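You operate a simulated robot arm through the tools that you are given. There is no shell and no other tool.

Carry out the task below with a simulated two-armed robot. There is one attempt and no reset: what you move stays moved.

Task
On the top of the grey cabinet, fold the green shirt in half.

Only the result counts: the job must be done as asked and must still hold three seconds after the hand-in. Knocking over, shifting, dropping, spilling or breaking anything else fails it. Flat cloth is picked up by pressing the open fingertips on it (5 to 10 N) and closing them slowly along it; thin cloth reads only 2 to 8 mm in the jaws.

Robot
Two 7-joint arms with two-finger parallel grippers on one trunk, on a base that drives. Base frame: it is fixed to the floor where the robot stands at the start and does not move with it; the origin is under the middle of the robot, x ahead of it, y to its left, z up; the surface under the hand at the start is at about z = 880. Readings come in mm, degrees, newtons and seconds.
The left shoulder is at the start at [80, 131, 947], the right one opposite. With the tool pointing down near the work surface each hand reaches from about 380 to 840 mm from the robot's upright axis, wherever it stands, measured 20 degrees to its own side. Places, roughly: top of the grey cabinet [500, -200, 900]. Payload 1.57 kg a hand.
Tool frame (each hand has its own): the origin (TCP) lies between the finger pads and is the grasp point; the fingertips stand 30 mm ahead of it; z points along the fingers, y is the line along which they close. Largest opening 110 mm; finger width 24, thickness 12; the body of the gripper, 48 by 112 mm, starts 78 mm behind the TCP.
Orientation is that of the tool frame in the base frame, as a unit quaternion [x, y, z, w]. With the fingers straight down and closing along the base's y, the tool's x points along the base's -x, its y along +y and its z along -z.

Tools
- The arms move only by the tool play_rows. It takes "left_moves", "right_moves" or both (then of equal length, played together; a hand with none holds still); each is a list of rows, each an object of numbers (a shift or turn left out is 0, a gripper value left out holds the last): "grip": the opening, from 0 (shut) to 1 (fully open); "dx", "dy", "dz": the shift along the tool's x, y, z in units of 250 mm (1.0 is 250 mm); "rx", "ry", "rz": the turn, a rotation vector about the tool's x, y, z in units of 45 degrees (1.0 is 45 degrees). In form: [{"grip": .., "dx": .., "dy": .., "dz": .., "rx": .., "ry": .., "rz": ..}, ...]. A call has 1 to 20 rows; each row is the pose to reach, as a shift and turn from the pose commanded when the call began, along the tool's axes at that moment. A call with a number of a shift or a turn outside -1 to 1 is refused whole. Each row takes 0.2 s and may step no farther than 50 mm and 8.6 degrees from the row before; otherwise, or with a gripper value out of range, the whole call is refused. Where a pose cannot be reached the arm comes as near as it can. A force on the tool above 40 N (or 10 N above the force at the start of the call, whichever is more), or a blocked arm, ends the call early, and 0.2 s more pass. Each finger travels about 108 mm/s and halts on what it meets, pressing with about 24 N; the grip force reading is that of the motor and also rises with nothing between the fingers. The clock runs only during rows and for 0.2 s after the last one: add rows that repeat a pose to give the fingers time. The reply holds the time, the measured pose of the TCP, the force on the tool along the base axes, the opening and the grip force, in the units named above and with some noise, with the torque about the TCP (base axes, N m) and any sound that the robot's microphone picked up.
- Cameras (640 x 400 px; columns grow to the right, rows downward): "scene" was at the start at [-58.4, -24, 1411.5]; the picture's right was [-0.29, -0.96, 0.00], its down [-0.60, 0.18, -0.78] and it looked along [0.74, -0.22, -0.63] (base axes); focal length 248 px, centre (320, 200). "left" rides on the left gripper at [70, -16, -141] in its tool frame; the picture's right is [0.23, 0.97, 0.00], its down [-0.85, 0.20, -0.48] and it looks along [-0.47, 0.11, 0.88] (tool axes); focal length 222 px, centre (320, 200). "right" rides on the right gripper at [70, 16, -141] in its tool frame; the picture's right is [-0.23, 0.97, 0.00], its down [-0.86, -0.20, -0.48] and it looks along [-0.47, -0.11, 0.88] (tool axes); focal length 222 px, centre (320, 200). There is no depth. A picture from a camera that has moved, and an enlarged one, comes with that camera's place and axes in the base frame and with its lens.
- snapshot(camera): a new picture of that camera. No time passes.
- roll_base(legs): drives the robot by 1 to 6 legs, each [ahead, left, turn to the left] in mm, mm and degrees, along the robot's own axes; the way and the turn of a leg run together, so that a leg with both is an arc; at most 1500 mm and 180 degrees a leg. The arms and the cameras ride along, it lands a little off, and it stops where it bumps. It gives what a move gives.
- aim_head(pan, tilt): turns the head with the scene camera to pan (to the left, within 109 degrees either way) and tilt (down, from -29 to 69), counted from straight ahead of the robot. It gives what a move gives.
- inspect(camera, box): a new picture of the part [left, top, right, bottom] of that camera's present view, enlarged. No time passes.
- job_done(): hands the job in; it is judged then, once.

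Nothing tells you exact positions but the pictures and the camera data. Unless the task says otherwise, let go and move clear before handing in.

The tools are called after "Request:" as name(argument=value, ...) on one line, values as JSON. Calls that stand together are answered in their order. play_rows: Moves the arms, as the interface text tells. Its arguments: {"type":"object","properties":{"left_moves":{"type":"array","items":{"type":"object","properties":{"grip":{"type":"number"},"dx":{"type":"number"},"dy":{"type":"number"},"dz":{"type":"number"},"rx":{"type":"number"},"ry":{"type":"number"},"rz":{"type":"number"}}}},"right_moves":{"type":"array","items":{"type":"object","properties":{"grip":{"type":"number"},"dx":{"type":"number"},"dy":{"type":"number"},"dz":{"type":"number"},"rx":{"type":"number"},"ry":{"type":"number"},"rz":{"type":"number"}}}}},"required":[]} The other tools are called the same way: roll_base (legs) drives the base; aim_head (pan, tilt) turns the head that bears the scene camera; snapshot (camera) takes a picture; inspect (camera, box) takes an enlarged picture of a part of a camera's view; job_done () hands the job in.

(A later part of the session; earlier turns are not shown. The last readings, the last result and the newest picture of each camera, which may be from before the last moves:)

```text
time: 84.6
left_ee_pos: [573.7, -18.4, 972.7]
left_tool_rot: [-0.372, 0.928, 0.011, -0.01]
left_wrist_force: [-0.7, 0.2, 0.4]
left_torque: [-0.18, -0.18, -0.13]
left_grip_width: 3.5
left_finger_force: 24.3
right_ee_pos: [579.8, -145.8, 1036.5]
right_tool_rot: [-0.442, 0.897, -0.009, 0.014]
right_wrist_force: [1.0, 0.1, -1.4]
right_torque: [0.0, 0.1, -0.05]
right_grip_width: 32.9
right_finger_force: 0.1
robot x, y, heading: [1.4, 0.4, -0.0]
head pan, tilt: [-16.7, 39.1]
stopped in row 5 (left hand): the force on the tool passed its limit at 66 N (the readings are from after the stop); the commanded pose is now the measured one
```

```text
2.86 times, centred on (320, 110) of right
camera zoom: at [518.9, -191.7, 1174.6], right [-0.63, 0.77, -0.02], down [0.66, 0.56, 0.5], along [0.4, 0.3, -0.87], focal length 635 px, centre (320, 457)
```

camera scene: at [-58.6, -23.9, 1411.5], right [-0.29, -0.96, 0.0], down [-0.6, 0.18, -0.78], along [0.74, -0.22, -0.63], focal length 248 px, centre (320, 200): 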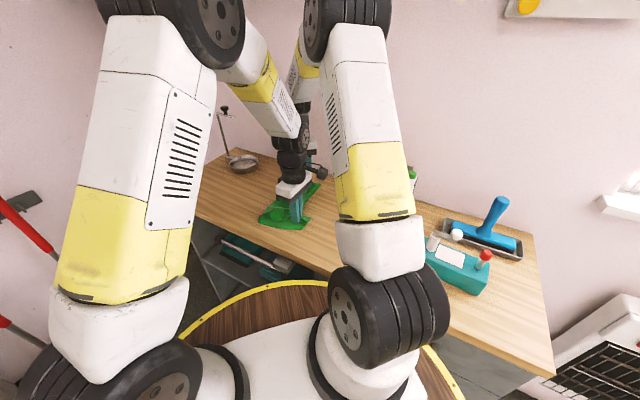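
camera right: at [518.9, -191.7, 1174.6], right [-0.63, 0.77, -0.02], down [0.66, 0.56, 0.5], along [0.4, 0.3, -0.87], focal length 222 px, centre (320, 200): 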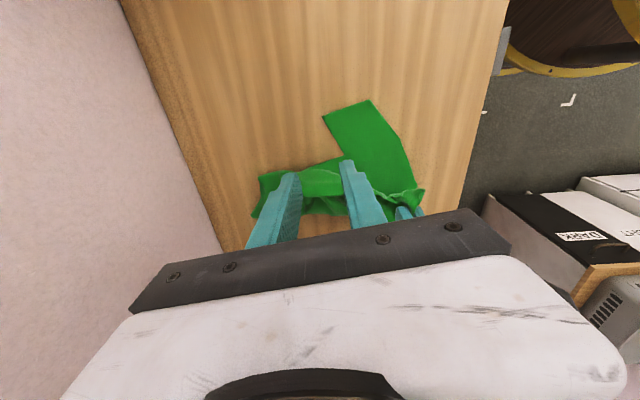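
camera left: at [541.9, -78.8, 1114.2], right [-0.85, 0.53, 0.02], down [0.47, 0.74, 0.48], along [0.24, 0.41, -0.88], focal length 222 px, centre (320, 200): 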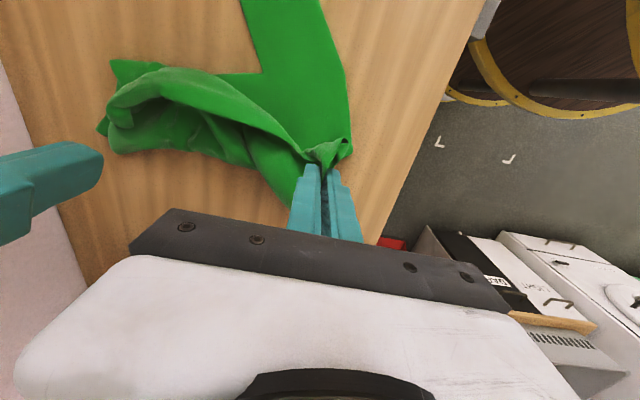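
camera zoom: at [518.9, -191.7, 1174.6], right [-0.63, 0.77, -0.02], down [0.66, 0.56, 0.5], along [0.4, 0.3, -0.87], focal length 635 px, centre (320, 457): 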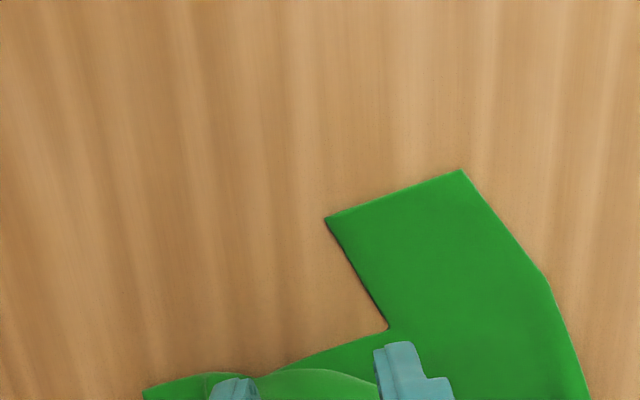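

The hands touched again because the left hand's camera mount was in the way. I'll move the left hand, with the sleeve, well off to the left before bringing the right hand onto the right sleeve.

Request:
play_rows(left_moves=[{"dx": -0.06, "dy": 0.002, "dz": 0.0, "grip": 0}, {"dx": -0.13, "dy": 0.005, "dz": 0.0}, {"dx": -0.2, "dy": 0.008, "dz": 0.02}, {"dx": -0.27, "dy": 0.01, "dz": 0.04}, {"dx": -0.33, "dy": 0.012, "dz": 0.06}, {"dx": -0.379, "dy": 0.014, "dz": 0.08}])

Request:
snapshot(camera="left")

Request:
snapshot(camera="right")

Request:
inspect(camera="scene", box=[220, 145, 340, 235])

```text
time: 86.0
left_ee_pos: [639.3, 49.9, 950.7]
left_tool_rot: [-0.371, 0.928, 0.01, -0.009]
left_wrist_force: [-0.2, -0.7, -0.7]
left_torque: [0.02, -0.03, -0.04]
left_grip_width: 3.6
left_finger_force: 24.2
right_ee_pos: [579.0, -147.4, 1038.1]
right_tool_rot: [-0.442, 0.897, -0.008, 0.014]
right_wrist_force: [0.6, 1.1, -0.9]
right_torque: [0.0, 0.0, -0.03]
right_grip_width: 32.9
right_finger_force: 0.0
robot x, y, heading: [-0.5, -0.1, 0.0]
head pan, tilt: [-16.7, 39.1]
```

```text
taken
camera left: at [603.6, -12.1, 1092.6], right [-0.84, 0.55, 0.03], down [0.49, 0.73, 0.48], along [0.24, 0.41, -0.88], focal length 222 px, centre (320, 200)
```

left: 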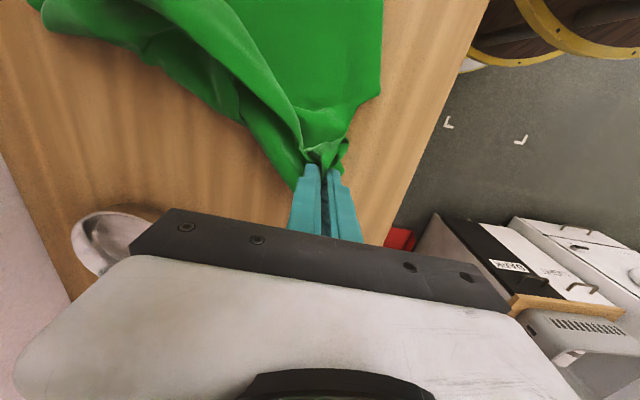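

```text
taken
camera right: at [518.4, -191.9, 1174.8], right [-0.63, 0.77, -0.02], down [0.66, 0.56, 0.5], along [0.4, 0.3, -0.87], focal length 222 px, centre (320, 200)
```

right: 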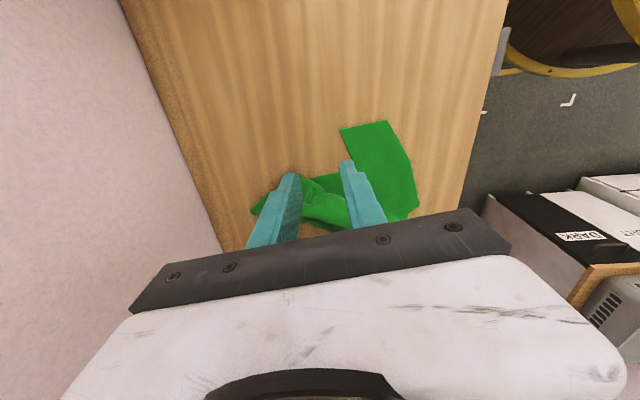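

```text
4.44 times, centred on (280, 190) of scene
camera zoom: at [-58.5, -24.0, 1411.5], right [-0.29, -0.96, 0.0], down [-0.6, 0.18, -0.78], along [0.74, -0.22, -0.63], focal length 1102 px, centre (498, 244)
```

zoom: 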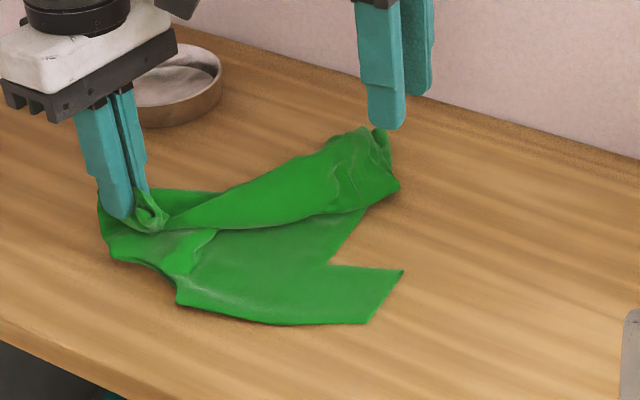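

The shirt followed the left hand, so the right sleeve end is now at about [534, -119]. I'll bring the right hand over it.

Request:
play_rows(right_moves=[{"dx": -0.012, "dy": 0.07, "grip": 0.3}, {"dx": -0.024, "dy": 0.14}, {"dx": -0.036, "dy": 0.209, "dz": 0.05}, {"dx": -0.036, "dy": 0.209, "dz": 0.2}, {"dx": -0.036, "dy": 0.209, "dz": 0.32}, {"dx": -0.036, "dy": 0.209, "dz": 0.42}])

Request:
inspect(camera="right", box=[220, 80, 420, 205])

```text
time: 87.4
left_ee_pos: [638.1, 48.8, 951.3]
left_tool_rot: [-0.372, 0.928, 0.01, -0.01]
left_wrist_force: [-1.1, 0.1, -0.3]
left_torque: [0.01, -0.01, -0.05]
left_grip_width: 3.2
left_finger_force: 23.9
right_ee_pos: [545.9, -109.1, 928.8]
right_tool_rot: [-0.444, 0.896, -0.009, 0.014]
right_wrist_force: [-0.4, -0.2, 0.3]
right_torque: [-0.01, -0.03, 0.01]
right_grip_width: 32.7
right_finger_force: 0.0
robot x, y, heading: [4.5, 4.4, 0.2]
head pan, tilt: [-16.7, 39.1]
```

```text
3.20 times, centred on (320, 142) of right
camera zoom: at [485.8, -153.9, 1066.6], right [-0.63, 0.77, -0.02], down [0.66, 0.56, 0.5], along [0.4, 0.3, -0.87], focal length 711 px, centre (320, 384)
```

zoom: 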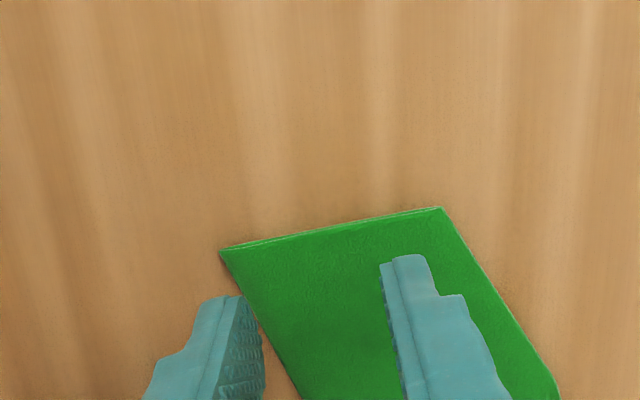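

Request:
play_rows(right_moves=[{"dy": 0.048}, {"dy": 0.048, "dz": 0.03}, {"dy": 0.048, "dz": 0.05}, {"dy": 0.048, "dz": 0.06}, {"dy": 0.048, "dz": 0.064}])

Request:
inspect(camera="right", box=[220, 80, 420, 205])

```text
time: 88.6
left_ee_pos: [637.6, 49.4, 951.2]
left_tool_rot: [-0.372, 0.928, 0.01, -0.01]
left_wrist_force: [0.0, 0.1, 0.4]
left_torque: [0.0, 0.01, -0.02]
left_grip_width: 3.3
left_finger_force: 24.3
right_ee_pos: [538.5, -100.0, 914.7]
right_tool_rot: [-0.442, 0.897, -0.008, 0.014]
right_wrist_force: [-0.1, 0.2, -1.3]
right_torque: [0.02, -0.01, 0.01]
right_grip_width: 32.9
right_finger_force: 0.1
robot x, y, heading: [2.7, -2.0, 0.2]
head pan, tilt: [-16.7, 39.1]
```

```text
3.20 times, centred on (320, 142) of right
camera zoom: at [476.8, -145.6, 1051.9], right [-0.63, 0.77, -0.02], down [0.66, 0.56, 0.5], along [0.4, 0.3, -0.87], focal length 711 px, centre (320, 384)
```

zoom: 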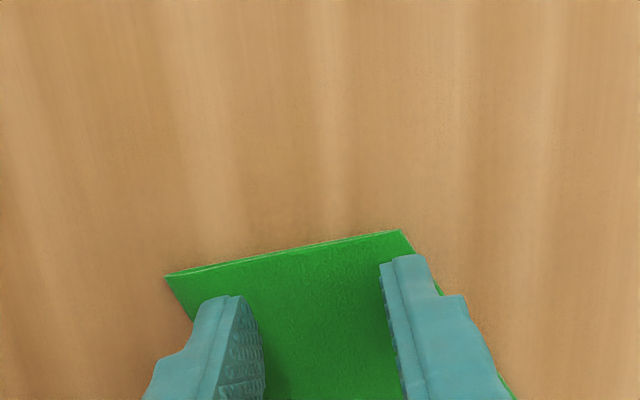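

Request:
play_rows(right_moves=[{"dz": 0.004}, {"dz": 0.008}, {"dz": 0.01}, {"dz": 0.01}])

```text
time: 89.6
left_ee_pos: [638.2, 49.6, 950.9]
left_tool_rot: [-0.372, 0.928, 0.01, -0.01]
left_wrist_force: [1.1, 0.1, -0.6]
left_torque: [-0.03, -0.02, -0.01]
left_grip_width: 3.5
left_finger_force: 24.1
right_ee_pos: [537.6, -100.8, 913.3]
right_tool_rot: [-0.443, 0.897, -0.008, 0.014]
right_wrist_force: [-1.5, -0.1, 7.6]
right_torque: [0.05, 0.2, -0.02]
right_grip_width: 33.5
right_finger_force: 0.4
robot x, y, heading: [0.4, -1.0, 0.1]
head pan, tilt: [-16.7, 39.1]
```

Request:
play_rows(right_moves=[{"dz": 0.001, "grip": 0.27}, {"dz": 0.001, "grip": 0.25}, {"dz": 0.001, "grip": 0.23}, {"dz": 0.001, "grip": 0.21}, {"dz": 0.001, "grip": 0.19}, {"dz": 0.001, "grip": 0.17}, {"dz": 0.001, "grip": 0.15}, {"dz": 0.001, "grip": 0.13}, {"dz": 0.001, "grip": 0.11}, {"dz": 0.001, "grip": 0.09}, {"dz": 0.001, "grip": 0.07}, {"dz": 0.001, "grip": 0.05}, {"dz": 0.001, "grip": 0.03}, {"dz": 0.001, "grip": 0}, {"dz": 0.001, "grip": 0}, {"dz": 0.001, "grip": 0}])

Request:
inspect(camera="right", box=[220, 80, 420, 205])

```text
time: 93.0
left_ee_pos: [637.9, 50.7, 951.8]
left_tool_rot: [-0.371, 0.928, 0.01, -0.01]
left_wrist_force: [-0.7, -0.6, 0.7]
left_torque: [-0.04, 0.01, 0.0]
left_grip_width: 3.3
left_finger_force: 24.6
right_ee_pos: [538.6, -102.0, 912.8]
right_tool_rot: [-0.442, 0.897, -0.009, 0.014]
right_wrist_force: [-1.1, 0.3, 5.9]
right_torque: [-0.02, 0.01, 0.02]
right_grip_width: 3.4
right_finger_force: 23.8
robot x, y, heading: [0.9, 1.5, 0.1]
head pan, tilt: [-16.7, 39.1]
```

```text
3.20 times, centred on (320, 142) of right
camera zoom: at [477.3, -146.0, 1049.9], right [-0.63, 0.77, -0.02], down [0.66, 0.56, 0.5], along [0.4, 0.3, -0.87], focal length 711 px, centre (320, 384)
```

zoom: 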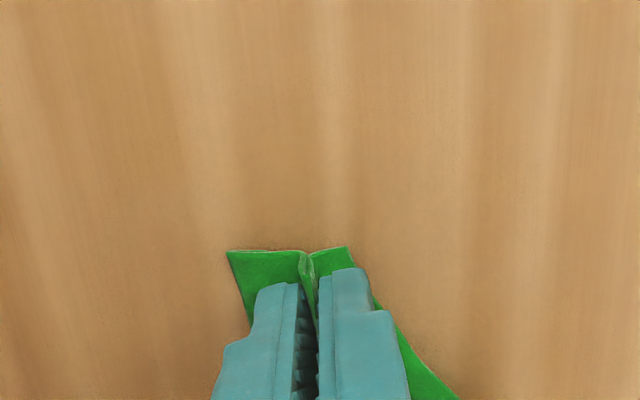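

Right hand holds the right sleeve (3.4 mm). Now I'll stretch the shirt between the two sleeves at low height, drawing the right hand out to the right.

Request:
play_rows(right_moves=[{"dx": 0.03, "dy": 0.008, "dz": -0.06, "grip": 0}, {"dx": 0.08, "dy": 0.02, "dz": -0.12}, {"dx": 0.14, "dy": 0.036, "dz": -0.13}, {"dx": 0.2, "dy": 0.05, "dz": -0.13}, {"dx": 0.26, "dy": 0.066, "dz": -0.13}, {"dx": 0.32, "dy": 0.081, "dz": -0.13}], left_moves=[{"dz": 0.0, "grip": 0}, {"dz": 0.01}, {"dz": 0.02}, {"dz": 0.03}, {"dz": 0.03}, {"dz": 0.03}])

Request:
inspect(camera="scene", box=[200, 140, 360, 245])

Request:
snapshot(camera="right")

Request:
snapshot(camera="left")

```text
time: 94.4
left_ee_pos: [637.4, 49.1, 942.8]
left_tool_rot: [-0.371, 0.929, 0.01, -0.01]
left_wrist_force: [-0.7, -2.1, -0.1]
left_torque: [-0.09, 0.1, 0.03]
left_grip_width: 3.5
left_finger_force: 24.5
right_ee_pos: [471.1, -153.0, 940.5]
right_tool_rot: [-0.442, 0.897, -0.009, 0.014]
right_wrist_force: [1.9, 2.7, -0.8]
right_torque: [0.04, -0.05, -0.02]
right_grip_width: 3.3
right_finger_force: 24.1
robot x, y, heading: [1.4, -1.7, 0.0]
head pan, tilt: [-16.7, 39.1]
```

```text
3.81 times, centred on (280, 192) of scene
camera zoom: at [-58.2, -23.9, 1411.5], right [-0.29, -0.96, 0.0], down [-0.6, 0.18, -0.78], along [0.74, -0.22, -0.63], focal length 945 px, centre (472, 229)
```

zoom: 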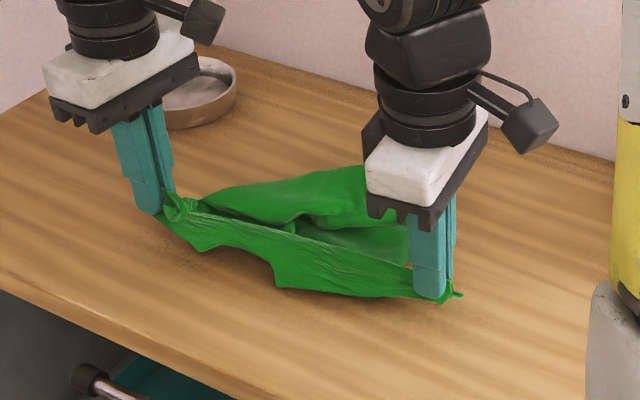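

```text
taken
camera right: at [410.2, -196.7, 1078.6], right [-0.63, 0.77, -0.02], down [0.66, 0.56, 0.5], along [0.4, 0.3, -0.87], focal length 222 px, centre (320, 200)
```

right: 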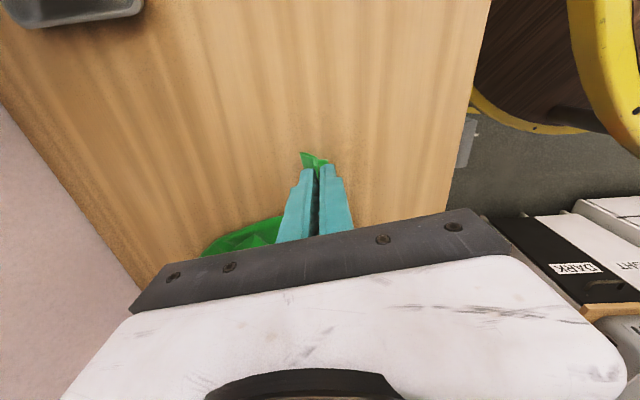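

```text
taken
camera left: at [602.3, -12.1, 1085.1], right [-0.84, 0.55, 0.03], down [0.49, 0.73, 0.47], along [0.24, 0.41, -0.88], focal length 222 px, centre (320, 200)
```

left: 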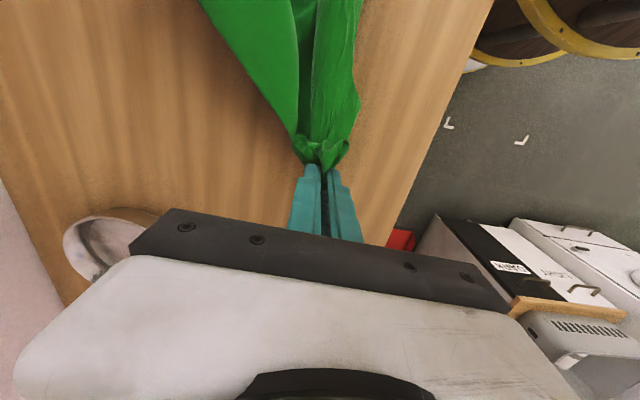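

The top edge is taut between the sleeves and the body is bunched behind it. I'll lift straight up so gravity hangs the body out flat.

Request:
play_rows(right_moves=[{"dz": -0.1, "grip": 0}, {"dz": -0.2}, {"dz": -0.3}, {"dz": -0.4}, {"dz": -0.5}, {"dz": -0.6}, {"dz": -0.7}, {"dz": -0.78}, {"dz": -0.78}], left_moves=[{"dz": -0.1, "grip": 0}, {"dz": -0.2}, {"dz": -0.3}, {"dz": -0.4}, {"dz": -0.5}, {"dz": -0.6}, {"dz": -0.7}, {"dz": -0.78}, {"dz": -0.78}])

Request:
snapshot(camera="scene")

Request:
inspect(camera="scene", box=[180, 100, 380, 240])

Request:
snapshot(camera="left")

Request:
snapshot(camera="right")

```text
time: 96.4
left_ee_pos: [642.3, 47.1, 1139.4]
left_tool_rot: [-0.371, 0.928, 0.01, -0.01]
left_wrist_force: [-3.1, -3.4, -0.4]
left_torque: [-0.13, 0.09, 0.0]
left_grip_width: 3.4
left_finger_force: 24.3
right_ee_pos: [465.4, -154.2, 1137.6]
right_tool_rot: [-0.442, 0.897, -0.01, 0.014]
right_wrist_force: [2.8, 3.1, -0.1]
right_torque: [0.1, -0.08, -0.02]
right_grip_width: 3.5
right_finger_force: 24.3
robot x, y, heading: [-1.4, 2.0, 0.2]
head pan, tilt: [-16.7, 39.1]
```

```text
taken
camera scene: at [-58.4, -24.0, 1411.5], right [-0.29, -0.96, 0.0], down [-0.6, 0.18, -0.78], along [0.74, -0.22, -0.63], focal length 248 px, centre (320, 200)
```

scene: 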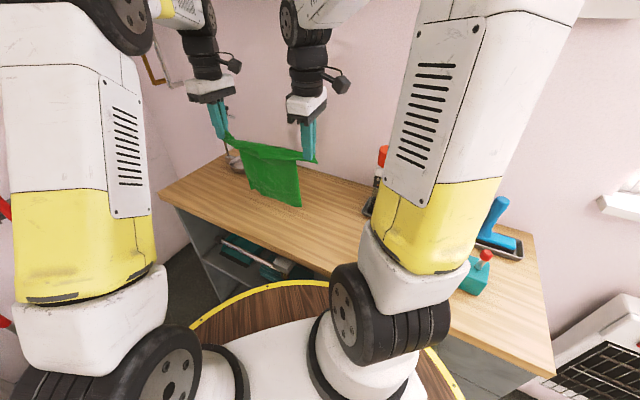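

```text
2.86 times, centred on (280, 170) of scene
camera zoom: at [-58.4, -24.0, 1411.5], right [-0.29, -0.96, 0.0], down [-0.6, 0.18, -0.78], along [0.74, -0.22, -0.63], focal length 709 px, centre (434, 286)
```

zoom: 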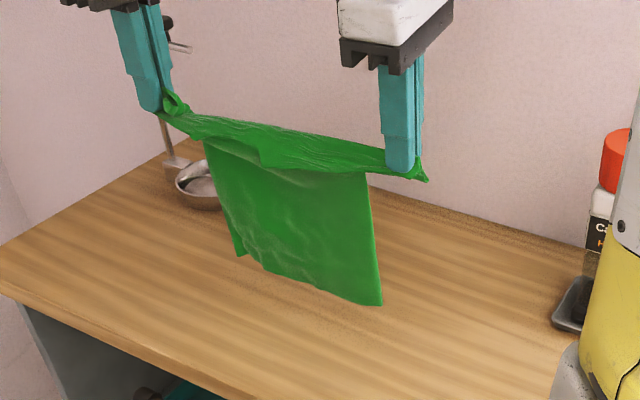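

```text
taken
camera left: at [607.9, -14.9, 1280.4], right [-0.84, 0.55, 0.03], down [0.49, 0.73, 0.47], along [0.24, 0.41, -0.88], focal length 222 px, centre (320, 200)
```

left: 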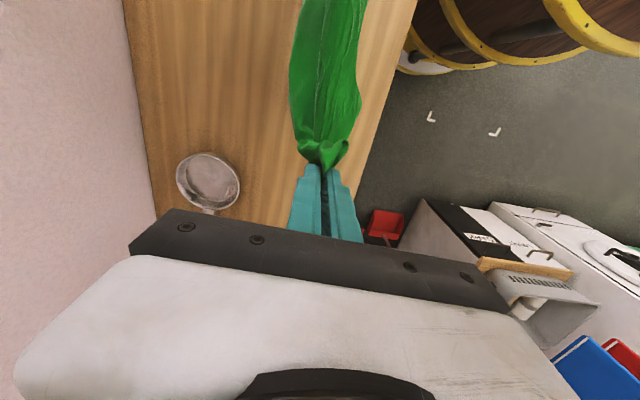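

```text
taken
camera right: at [405.0, -199.2, 1274.7], right [-0.63, 0.77, -0.02], down [0.66, 0.56, 0.5], along [0.4, 0.3, -0.87], focal length 222 px, centre (320, 200)
```

right: 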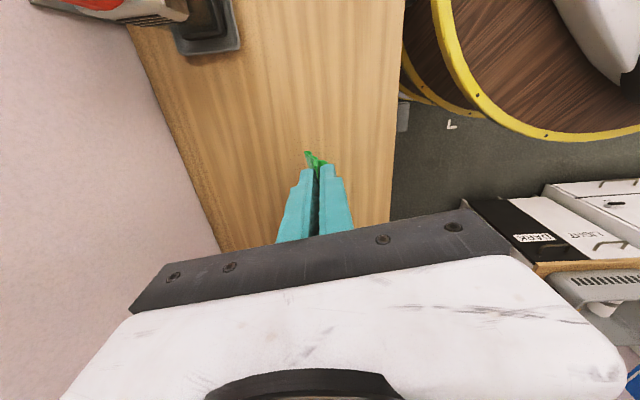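

That hangs beautifully: the body is smooth and square. It also suggests a far more reliable fold: lay the shirt flat, pinch it at the hem centre and the collar centre, and lift, so both halves hang down equally on each side of the held line. Then I lower it sideways. First I'll lay it flat, moving away from the robot so the hem lands far.

Request:
play_rows(left_moves=[{"dx": -0.009, "dy": -0.1, "grip": 0}, {"dx": -0.018, "dy": -0.2}, {"dx": -0.028, "dy": -0.3}, {"dx": -0.037, "dy": -0.4}, {"dx": -0.046, "dy": -0.5}, {"dx": -0.055, "dy": -0.598}, {"dx": -0.055, "dy": -0.598}], right_moves=[{"dx": 0.006, "dy": -0.1, "grip": 0}, {"dx": 0.012, "dy": -0.2}, {"dx": 0.018, "dy": -0.3}, {"dx": 0.025, "dy": -0.4}, {"dx": 0.031, "dy": -0.5}, {"dx": 0.037, "dy": -0.598}, {"dx": 0.037, "dy": -0.598}])

Request:
inspect(camera="scene", box=[180, 80, 400, 230])

```text
time: 98.0
left_ee_pos: [731.2, -46.1, 1130.9]
left_tool_rot: [-0.372, 0.928, 0.01, -0.01]
left_wrist_force: [-1.1, -1.8, 0.5]
left_torque: [0.0, 0.06, 0.02]
left_grip_width: 3.2
left_finger_force: 24.1
left hand out of reach, approached as far as the arm can: row 5, 6, 7
right_ee_pos: [579.5, -248.2, 1141.2]
right_tool_rot: [-0.442, 0.897, -0.008, 0.013]
right_wrist_force: [1.5, 0.6, -1.0]
right_torque: [0.02, -0.03, -0.02]
right_grip_width: 3.3
right_finger_force: 23.9
robot x, y, heading: [-1.1, 3.2, -0.1]
head pan, tilt: [-16.7, 39.1]
```

```text
2.67 times, centred on (290, 155) of scene
camera zoom: at [-58.3, -24.1, 1411.5], right [-0.29, -0.96, 0.0], down [-0.6, 0.18, -0.78], along [0.74, -0.22, -0.63], focal length 662 px, centre (400, 320)
```

zoom: 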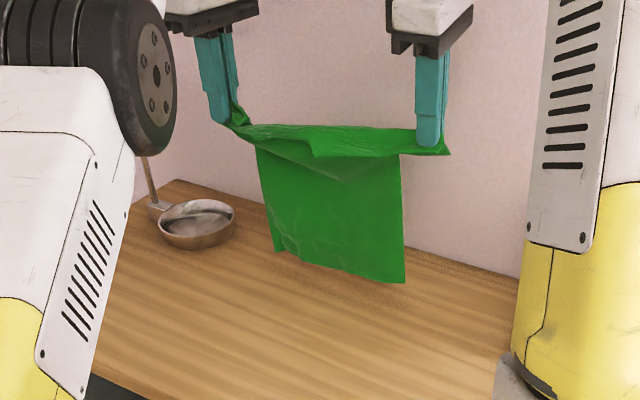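

The left arm reached its limit, but the shirt hangs well. Now I'll lower along the slope toward the robot so the body lays out from the hem.

Request:
play_rows(left_moves=[{"dz": 0.11, "grip": 0}, {"dx": 0.005, "dy": 0.054, "dz": 0.166}, {"dx": 0.01, "dy": 0.107, "dz": 0.22}, {"dx": 0.015, "dy": 0.161, "dz": 0.274}, {"dx": 0.02, "dy": 0.215, "dz": 0.328}, {"dx": 0.025, "dy": 0.269, "dz": 0.382}, {"dx": 0.03, "dy": 0.322, "dz": 0.436}, {"dx": 0.035, "dy": 0.376, "dz": 0.49}, {"dx": 0.04, "dy": 0.43, "dz": 0.544}, {"dx": 0.045, "dy": 0.483, "dz": 0.598}], right_moves=[{"dz": 0.11, "grip": 0}, {"dx": -0.003, "dy": 0.054, "dz": 0.166}, {"dx": -0.006, "dy": 0.108, "dz": 0.22}, {"dx": -0.01, "dy": 0.162, "dz": 0.274}, {"dx": -0.013, "dy": 0.216, "dz": 0.328}, {"dx": -0.016, "dy": 0.27, "dz": 0.382}, {"dx": -0.019, "dy": 0.323, "dz": 0.436}, {"dx": -0.023, "dy": 0.377, "dz": 0.49}, {"dx": -0.026, "dy": 0.431, "dz": 0.544}, {"dx": -0.029, "dy": 0.485, "dz": 0.598}])

Request:
inspect(camera="scene", box=[200, 130, 380, 250])

Request:
snapshot(camera="right")

Request:
snapshot(camera="left")

```text
time: 100.2
left_ee_pos: [634.7, 36.3, 982.8]
left_tool_rot: [-0.372, 0.928, 0.011, -0.009]
left_wrist_force: [-1.0, 0.2, 0.0]
left_torque: [-0.02, -0.01, 0.02]
left_grip_width: 3.6
left_finger_force: 24.5
right_ee_pos: [491.3, -171.6, 989.0]
right_tool_rot: [-0.442, 0.897, -0.009, 0.015]
right_wrist_force: [1.0, 1.3, -0.5]
right_torque: [0.03, 0.01, -0.03]
right_grip_width: 3.5
right_finger_force: 23.7
robot x, y, heading: [-1.3, 2.0, -0.3]
head pan, tilt: [-16.7, 39.1]
```

```text
3.33 times, centred on (290, 190) of scene
camera zoom: at [-58.4, -24.1, 1411.5], right [-0.29, -0.96, 0.0], down [-0.6, 0.18, -0.78], along [0.74, -0.22, -0.63], focal length 827 px, centre (420, 233)
```

zoom: 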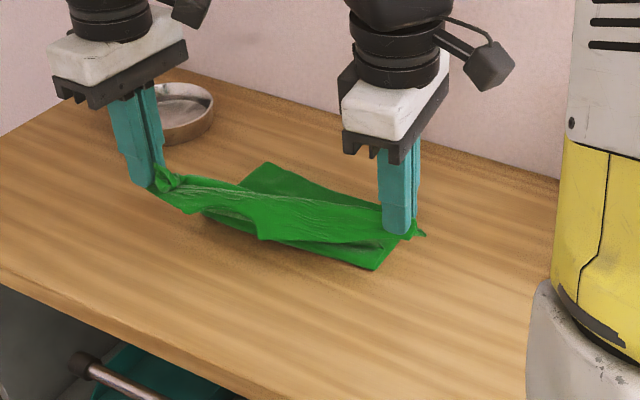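

```text
taken
camera right: at [430.8, -216.1, 1126.1], right [-0.63, 0.77, -0.02], down [0.66, 0.56, 0.5], along [0.4, 0.3, -0.87], focal length 222 px, centre (320, 200)
```

right: 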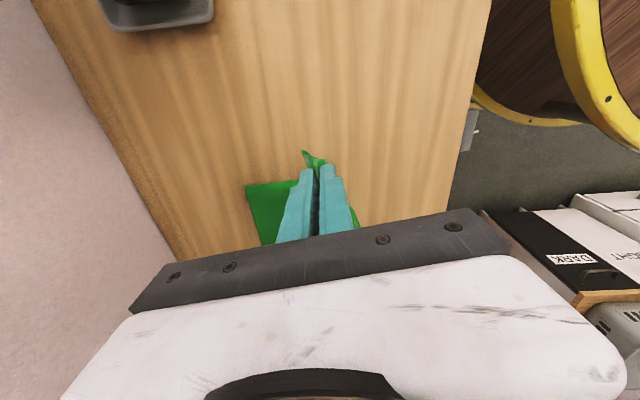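

```text
taken
camera left: at [600.3, -25.0, 1124.1], right [-0.84, 0.55, 0.03], down [0.49, 0.73, 0.48], along [0.24, 0.41, -0.88], focal length 222 px, centre (320, 200)
```

left: 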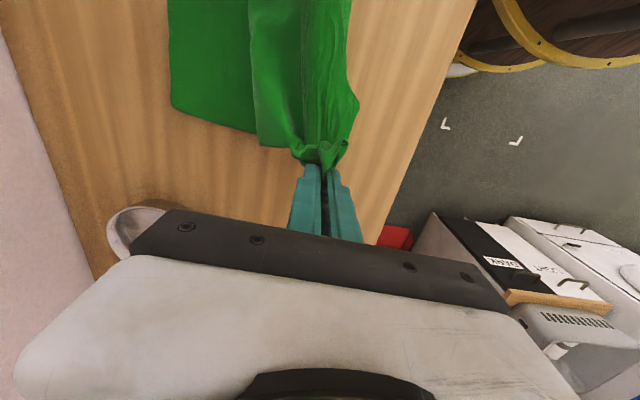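

Looks right: the hem lies at the far side and the collar flap hangs toward the robot. I'll lower the last part while moving slightly away, so the collar flap lays out toward the robot.

Request:
play_rows(left_moves=[{"dx": -0.005, "dy": -0.052, "dz": 0.053, "grip": 0}, {"dx": -0.01, "dy": -0.103, "dz": 0.107}, {"dx": -0.015, "dy": -0.155, "dz": 0.16}, {"dx": -0.02, "dy": -0.207, "dz": 0.214}, {"dx": -0.025, "dy": -0.258, "dz": 0.262}], right_moves=[{"dx": 0.003, "dy": -0.052, "dz": 0.057, "grip": 0}, {"dx": 0.006, "dy": -0.104, "dz": 0.115}, {"dx": 0.009, "dy": -0.156, "dz": 0.173}, {"dx": 0.012, "dy": -0.208, "dz": 0.23}, {"dx": 0.015, "dy": -0.26, "dz": 0.284}])

Request:
inspect(camera="scene", box=[200, 130, 380, 250])

Request:
snapshot(camera="left")

```text
time: 101.4
left_ee_pos: [684.9, -6.6, 917.6]
left_tool_rot: [-0.371, 0.928, 0.009, -0.008]
left_wrist_force: [-2.1, 0.6, 7.8]
left_torque: [-0.13, 0.09, -0.03]
left_grip_width: 3.6
left_finger_force: 24.3
right_ee_pos: [543.8, -213.4, 919.8]
right_tool_rot: [-0.442, 0.897, -0.009, 0.014]
right_wrist_force: [1.3, 1.1, 0.3]
right_torque: [0.04, -0.04, 0.03]
right_grip_width: 3.4
right_finger_force: 23.8
robot x, y, heading: [-2.1, 0.4, -0.0]
head pan, tilt: [-16.7, 39.1]
```

```text
3.33 times, centred on (290, 190) of scene
camera zoom: at [-59.1, -23.7, 1411.5], right [-0.29, -0.96, 0.0], down [-0.6, 0.18, -0.78], along [0.74, -0.22, -0.63], focal length 827 px, centre (420, 233)
```

zoom: 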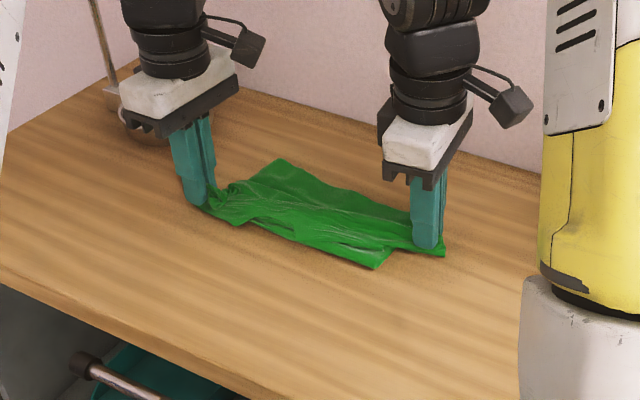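

```text
taken
camera left: at [649.1, -67.2, 1057.9], right [-0.84, 0.55, 0.03], down [0.49, 0.73, 0.48], along [0.24, 0.41, -0.88], focal length 222 px, centre (320, 200)
```

left: 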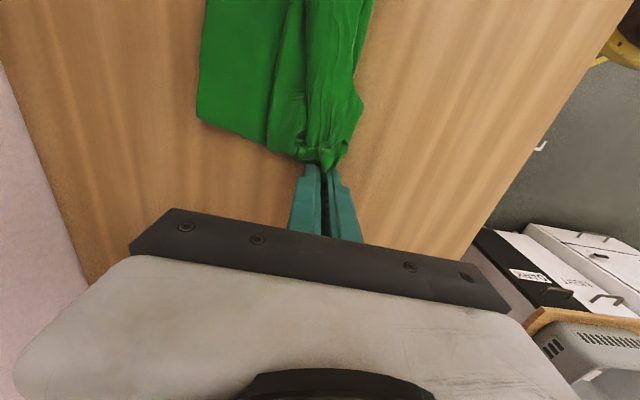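

The collar flap lies toward the robot. I'll drag both hands toward the robot at low height to pull the body taut.

Request:
play_rows(left_moves=[{"dz": -0.012, "grip": 0}, {"dx": 0.005, "dy": 0.06, "dz": -0.012}, {"dx": 0.011, "dy": 0.12, "dz": -0.012}, {"dx": 0.017, "dy": 0.18, "dz": -0.012}, {"dx": 0.022, "dy": 0.24, "dz": -0.012}, {"dx": 0.028, "dy": 0.3, "dz": -0.012}], right_moves=[{"dz": 0.0, "grip": 0}, {"dx": -0.004, "dy": 0.06, "dz": 0.0}, {"dx": -0.007, "dy": 0.12, "dz": 0.0}, {"dx": -0.011, "dy": 0.18, "dz": 0.0}, {"dx": -0.014, "dy": 0.24, "dz": 0.0}, {"dx": -0.018, "dy": 0.3, "dz": 0.0}])

Request:
inspect(camera="scene", box=[200, 130, 380, 250])

Request:
snapshot(camera="left")

```text
time: 102.8
left_ee_pos: [626.2, 42.2, 921.4]
left_tool_rot: [-0.372, 0.928, 0.011, -0.01]
left_wrist_force: [0.5, -1.4, 0.7]
left_torque: [-0.04, 0.0, 0.03]
left_grip_width: 3.4
left_finger_force: 24.3
right_ee_pos: [487.2, -164.8, 918.8]
right_tool_rot: [-0.443, 0.896, -0.009, 0.013]
right_wrist_force: [1.2, 1.7, 1.0]
right_torque: [0.04, -0.02, -0.01]
right_grip_width: 3.4
right_finger_force: 24.3
robot x, y, heading: [-1.8, 3.0, 0.0]
head pan, tilt: [-16.7, 39.1]
```

```text
3.33 times, centred on (290, 190) of scene
camera zoom: at [-58.2, -24.1, 1411.5], right [-0.29, -0.96, 0.0], down [-0.6, 0.18, -0.78], along [0.74, -0.22, -0.63], focal length 827 px, centre (420, 233)
```

zoom: 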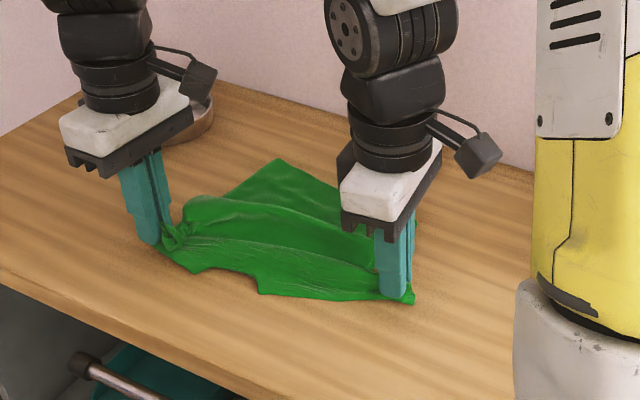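

```text
taken
camera left: at [591.0, -19.0, 1062.6], right [-0.84, 0.55, 0.03], down [0.49, 0.73, 0.48], along [0.24, 0.41, -0.88], focal length 222 px, centre (320, 200)
```

left: 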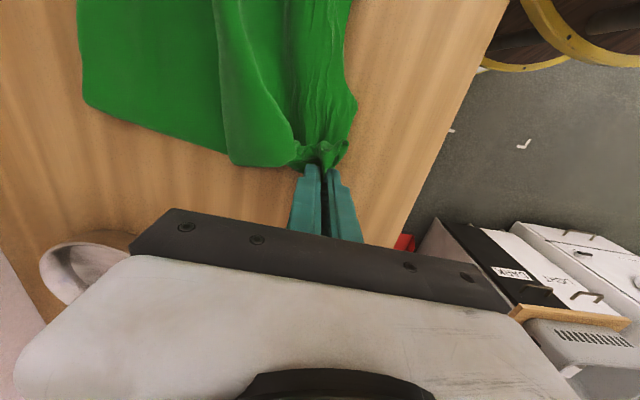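

The body is straightening nicely, with the collar ahead and the hem trailing behind. I'll drag a little further.

Request:
play_rows(left_moves=[{"dx": 0.004, "dy": 0.04, "grip": 0}, {"dx": 0.007, "dy": 0.08}, {"dx": 0.011, "dy": 0.12}, {"dx": 0.014, "dy": 0.15}], right_moves=[{"dx": -0.002, "dy": 0.04, "grip": 0}, {"dx": -0.005, "dy": 0.08}, {"dx": -0.007, "dy": 0.12}, {"dx": -0.009, "dy": 0.15}])

Request:
inspect(camera="scene", box=[200, 130, 380, 250])

Request:
snapshot(camera="left")

Request:
snapshot(camera="right")

```text
time: 103.8
left_ee_pos: [598.9, 67.6, 923.4]
left_tool_rot: [-0.373, 0.928, 0.01, -0.01]
left_wrist_force: [0.5, -1.1, 0.1]
left_torque: [-0.05, 0.02, 0.01]
left_grip_width: 3.6
left_finger_force: 23.8
right_ee_pos: [457.3, -140.4, 916.3]
right_tool_rot: [-0.442, 0.897, -0.008, 0.015]
right_wrist_force: [1.1, 0.3, -0.3]
right_torque: [0.04, -0.02, 0.03]
right_grip_width: 3.5
right_finger_force: 24.1
robot x, y, heading: [-1.6, -3.0, 0.1]
head pan, tilt: [-16.7, 39.1]
```

```text
3.33 times, centred on (290, 190) of scene
camera zoom: at [-58.3, -24.1, 1411.5], right [-0.29, -0.96, 0.0], down [-0.6, 0.18, -0.78], along [0.74, -0.22, -0.63], focal length 827 px, centre (420, 233)
```

zoom: 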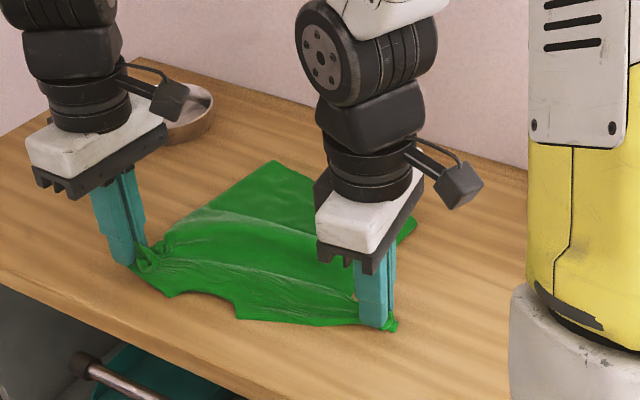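

```text
taken
camera left: at [563.5, 5.5, 1064.4], right [-0.84, 0.55, 0.03], down [0.49, 0.73, 0.48], along [0.24, 0.41, -0.88], focal length 222 px, centre (320, 200)
```

left: 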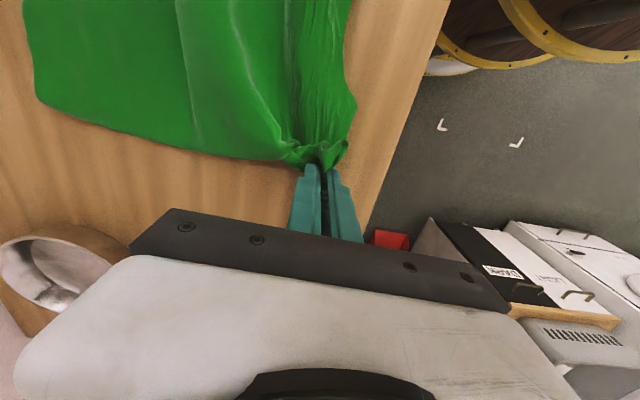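

```text
taken
camera right: at [396.3, -184.2, 1054.4], right [-0.63, 0.77, -0.02], down [0.66, 0.56, 0.5], along [0.4, 0.3, -0.87], focal length 222 px, centre (320, 200)
```

right: 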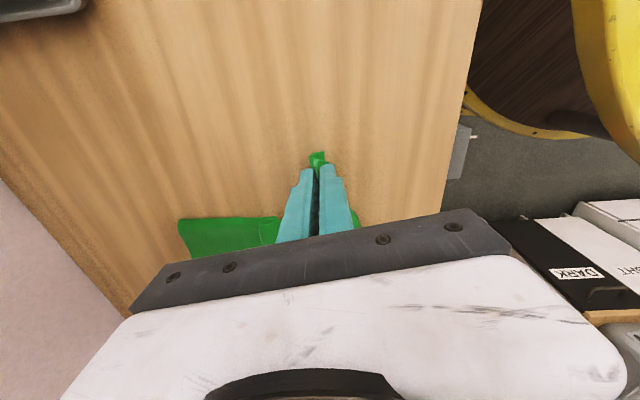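

The shirt is nearly flat now, with the collar still clear of the cabinet's front edge. I'll lower, release both sleeves and lift clear.

Request:
play_rows(left_moves=[{"dz": 0.015, "grip": 0}, {"dz": 0.024}, {"dz": 0.024, "grip": 0.06}, {"dz": 0.024, "grip": 0.14}, {"dz": 0.024, "grip": 0.22}, {"dz": 0.024, "grip": 0.3}, {"dz": 0.024, "grip": 0.36}, {"dz": -0.04}, {"dz": -0.16}, {"dz": -0.3}, {"dz": -0.46}, {"dz": -0.6}], right_moves=[{"dz": 0.0, "grip": 0}, {"dz": 0.0}, {"dz": 0.0, "grip": 0.06}, {"dz": 0.0, "grip": 0.14}, {"dz": 0.0, "grip": 0.22}, {"dz": 0.0, "grip": 0.3}, {"dz": 0.0, "grip": 0.36}, {"dz": -0.04}, {"dz": -0.16}, {"dz": -0.3}, {"dz": -0.46}, {"dz": -0.6}])

Request:
inspect(camera="scene", box=[200, 130, 380, 250])

Request:
snapshot(camera="left")

Request:
snapshot(camera="right")

```text
time: 106.4
left_ee_pos: [603.5, 65.3, 1075.7]
left_tool_rot: [-0.372, 0.928, 0.01, -0.01]
left_wrist_force: [0.4, -0.3, -0.3]
left_torque: [-0.04, 0.05, -0.01]
left_grip_width: 39.8
left_finger_force: 0.1
right_ee_pos: [453.7, -139.6, 1069.0]
right_tool_rot: [-0.443, 0.897, -0.009, 0.014]
right_wrist_force: [0.2, -0.4, 0.7]
right_torque: [-0.01, 0.02, 0.0]
right_grip_width: 39.4
right_finger_force: 0.1
robot x, y, heading: [0.6, 0.2, -0.2]
head pan, tilt: [-16.7, 39.1]
```

```text
3.33 times, centred on (290, 190) of scene
camera zoom: at [-58.1, -24.0, 1411.5], right [-0.29, -0.96, 0.0], down [-0.6, 0.18, -0.78], along [0.74, -0.22, -0.63], focal length 827 px, centre (420, 233)
```

zoom: 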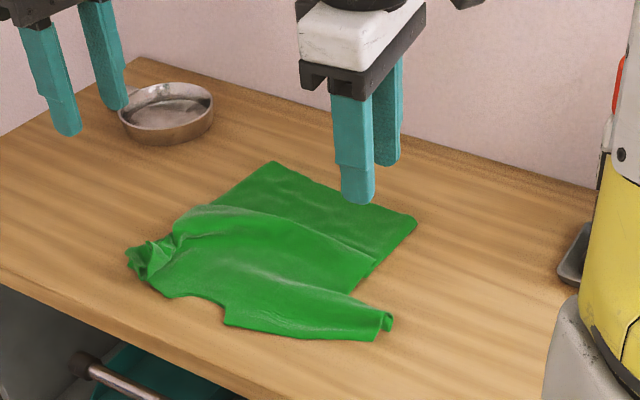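

```text
taken
camera left: at [567.3, 4.3, 1215.5], right [-0.84, 0.55, 0.03], down [0.49, 0.73, 0.47], along [0.24, 0.41, -0.88], focal length 222 px, centre (320, 200)
```

left: 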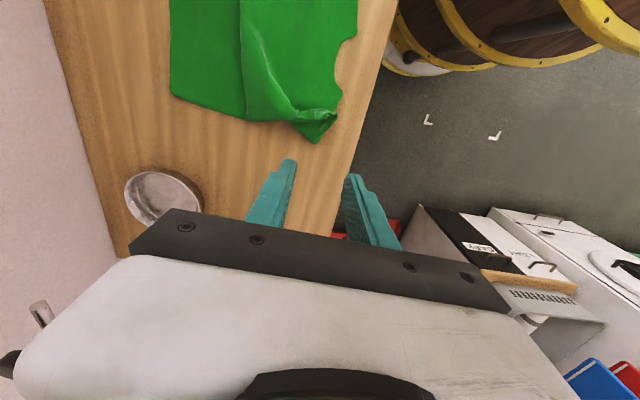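

```text
taken
camera right: at [393.0, -184.2, 1206.4], right [-0.63, 0.77, -0.02], down [0.66, 0.56, 0.5], along [0.4, 0.3, -0.87], focal length 222 px, centre (320, 200)
```

right: 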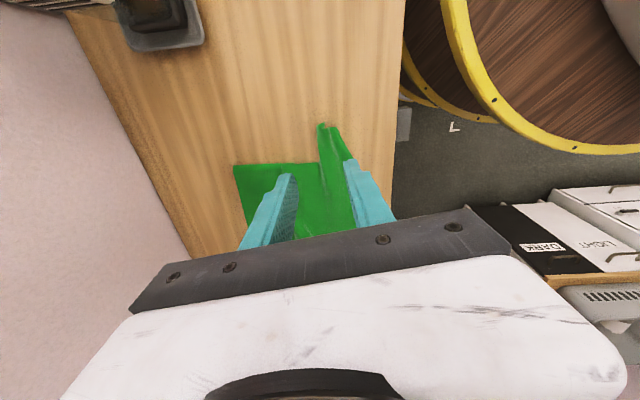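

The shirt lies nearly flat, with a pleat across the middle that will open under tension. Hem centre is about [663, -154] and collar notch centre about [527, -1]. I'll turn both hands 90 degrees so their fingers close across the shirt's mid line.

Request:
play_rows(left_moves=[{"rz": 0.17, "grip": 0.3}, {"rz": 0.34}, {"rz": 0.51}, {"rz": 0.68}, {"rz": 0.85}, {"rz": 1.0}], right_moves=[{"rz": 0.17, "grip": 0.3}, {"rz": 0.34}, {"rz": 0.51}, {"rz": 0.68}, {"rz": 0.85}, {"rz": 1.0}])

Request:
play_rows(left_moves=[{"rz": 0.17}, {"rz": 0.34}, {"rz": 0.51}, {"rz": 0.68}, {"rz": 0.85}, {"rz": 1.0}], right_moves=[{"rz": 0.17}, {"rz": 0.34}, {"rz": 0.51}, {"rz": 0.68}, {"rz": 0.85}, {"rz": 1.0}])

Request:
snapshot(camera="left")

Request:
snapshot(camera="right")

Request:
snapshot(camera="scene")

```text
time: 107.8
left_ee_pos: [603.0, 64.8, 1072.4]
left_tool_rot: [0.013, 1.0, 0.006, -0.013]
left_wrist_force: [0.6, -0.3, -0.7]
left_torque: [-0.01, -0.01, 0.01]
left_grip_width: 32.8
left_finger_force: 0.0
right_ee_pos: [452.5, -140.6, 1066.7]
right_tool_rot: [-0.064, 0.998, -0.003, 0.016]
right_wrist_force: [-0.6, 0.5, -0.3]
right_torque: [0.0, 0.0, 0.01]
right_grip_width: 32.9
right_finger_force: 0.0
robot x, y, heading: [2.3, 2.2, 0.0]
head pan, tilt: [-16.7, 39.1]
```

```text
time: 109.2
left_ee_pos: [602.2, 65.2, 1073.0]
left_tool_rot: [0.394, 0.919, 0.001, -0.013]
left_wrist_force: [-0.5, -0.4, 1.3]
left_torque: [0.0, -0.05, 0.01]
left_grip_width: 33.2
left_finger_force: 0.0
right_ee_pos: [452.8, -139.9, 1066.0]
right_tool_rot: [0.323, 0.946, 0.004, 0.017]
right_wrist_force: [0.1, -0.2, 0.2]
right_torque: [0.03, -0.01, 0.01]
right_grip_width: 33.1
right_finger_force: 0.1
robot x, y, heading: [-0.8, 0.1, 0.2]
head pan, tilt: [-16.7, 39.1]
```

```text
taken
camera left: at [546.8, 103.6, 1215.6], right [0.55, 0.84, 0.0], down [0.75, -0.49, 0.45], along [0.38, -0.25, -0.89], focal length 222 px, centre (320, 200)
```

left: 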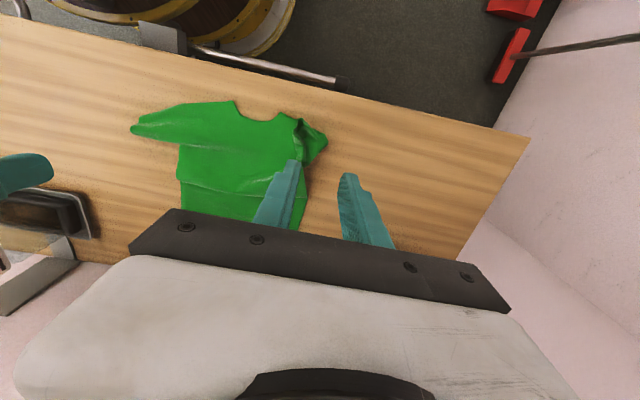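

```text
taken
camera right: at [402.7, -83.4, 1204.0], right [0.77, 0.63, 0.02], down [0.54, -0.68, 0.5], along [0.33, -0.37, -0.87], focal length 222 px, centre (320, 200)
```

right: 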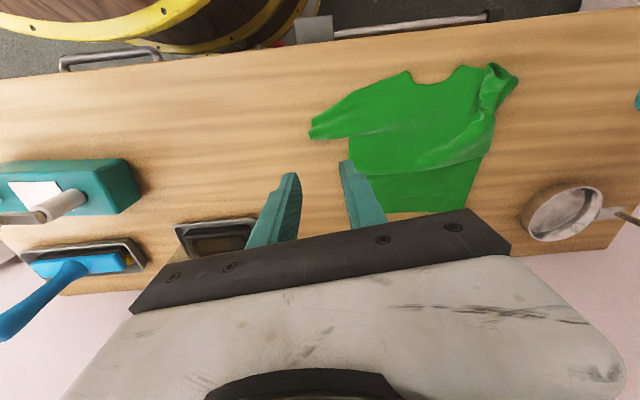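

```text
taken
camera scene: at [-58.4, -23.9, 1411.5], right [-0.29, -0.96, 0.0], down [-0.6, 0.18, -0.78], along [0.74, -0.22, -0.63], focal length 248 px, centre (320, 200)
```

scene: 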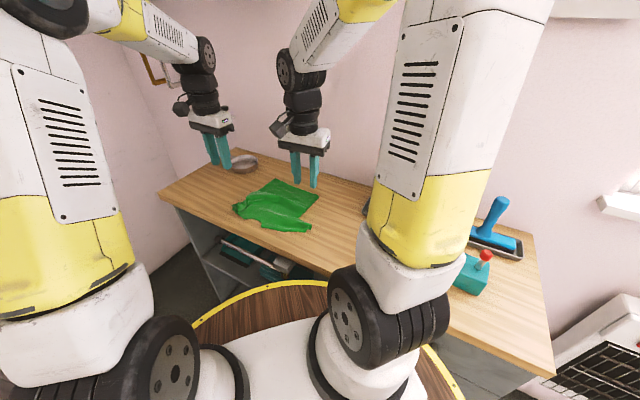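

Request:
inspect(camera="right", box=[290, 50, 530, 220])

Request:
inspect(camera="left", box=[120, 80, 340, 230])

```text
2.35 times, centred on (410, 135) of right
camera zoom: at [402.7, -83.4, 1204.0], right [0.77, 0.63, 0.02], down [0.54, -0.68, 0.5], along [0.33, -0.37, -0.87], focal length 523 px, centre (108, 353)
```

zoom: 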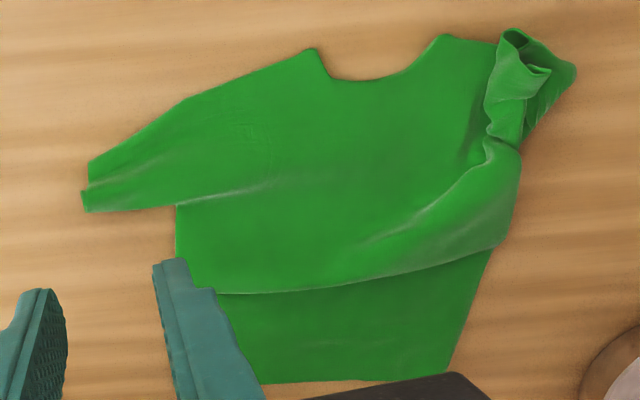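

```text
2.67 times, centred on (230, 155) of left
camera zoom: at [546.8, 103.6, 1215.6], right [0.55, 0.84, 0.0], down [0.75, -0.49, 0.45], along [0.38, -0.25, -0.89], focal length 592 px, centre (560, 320)
```

zoom: 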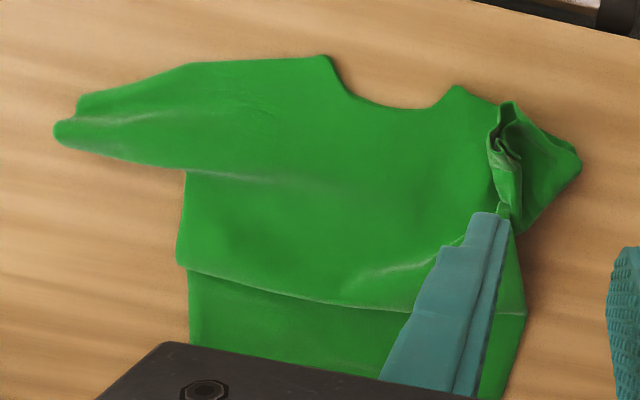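

The view is clear: collar notch bottom is at about [533, 6] and the mid line runs along [0.70, -0.71]. I'll move the right hand to hover near the hem for an accurate look at both hem corners, and the left hand toward the collar.

Request:
play_rows(right_moves=[{"dx": -0.1, "dy": 0.085, "dz": 0.0, "rz": 0.03}, {"dx": -0.21, "dy": 0.17, "dz": 0.0, "rz": 0.06}, {"dx": -0.32, "dy": 0.255, "dz": 0.0, "rz": 0.09}, {"dx": -0.42, "dy": 0.34, "dz": 0.0, "rz": 0.12}, {"dx": -0.52, "dy": 0.425, "dz": 0.04, "rz": 0.15}, {"dx": -0.56, "dy": 0.455, "dz": 0.08, "rz": 0.18}])

Request:
snapshot(camera="right")

Request:
snapshot(camera="left")

```text
time: 110.6
left_ee_pos: [602.6, 66.1, 1072.7]
left_tool_rot: [0.394, 0.919, 0.001, -0.014]
left_wrist_force: [-0.6, -0.9, 1.0]
left_torque: [-0.02, -0.03, 0.01]
left_grip_width: 33.2
left_finger_force: 0.1
right_ee_pos: [633.9, -135.7, 1050.1]
right_tool_rot: [0.388, 0.922, 0.005, 0.016]
right_wrist_force: [-0.2, 0.7, -0.2]
right_torque: [0.0, 0.01, -0.03]
right_grip_width: 32.9
right_finger_force: 0.0
robot x, y, heading: [-1.3, -5.2, -0.1]
head pan, tilt: [-16.7, 39.1]
```

```text
taken
camera right: at [591.4, -73.8, 1189.6], right [0.85, 0.52, 0.03], down [0.44, -0.75, 0.5], along [0.28, -0.41, -0.87], focal length 222 px, centre (320, 200)
```

right: 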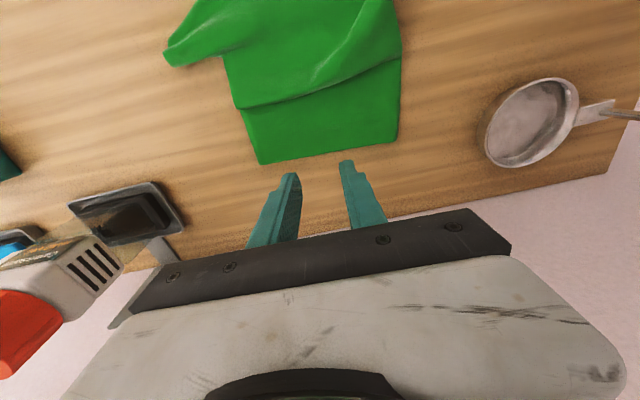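

```text
taken
camera left: at [546.6, 103.6, 1215.6], right [0.55, 0.84, 0.0], down [0.75, -0.49, 0.45], along [0.38, -0.25, -0.89], focal length 222 px, centre (320, 200)
```

left: 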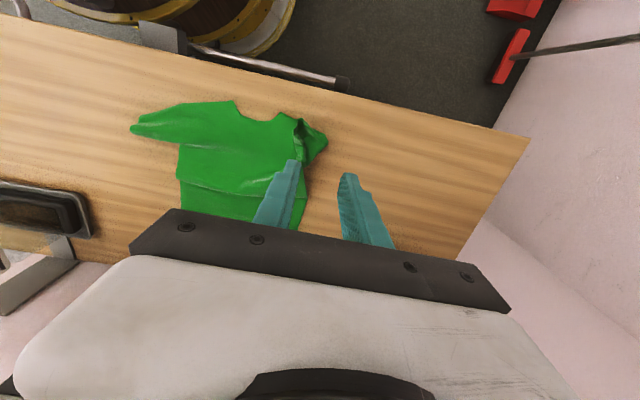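

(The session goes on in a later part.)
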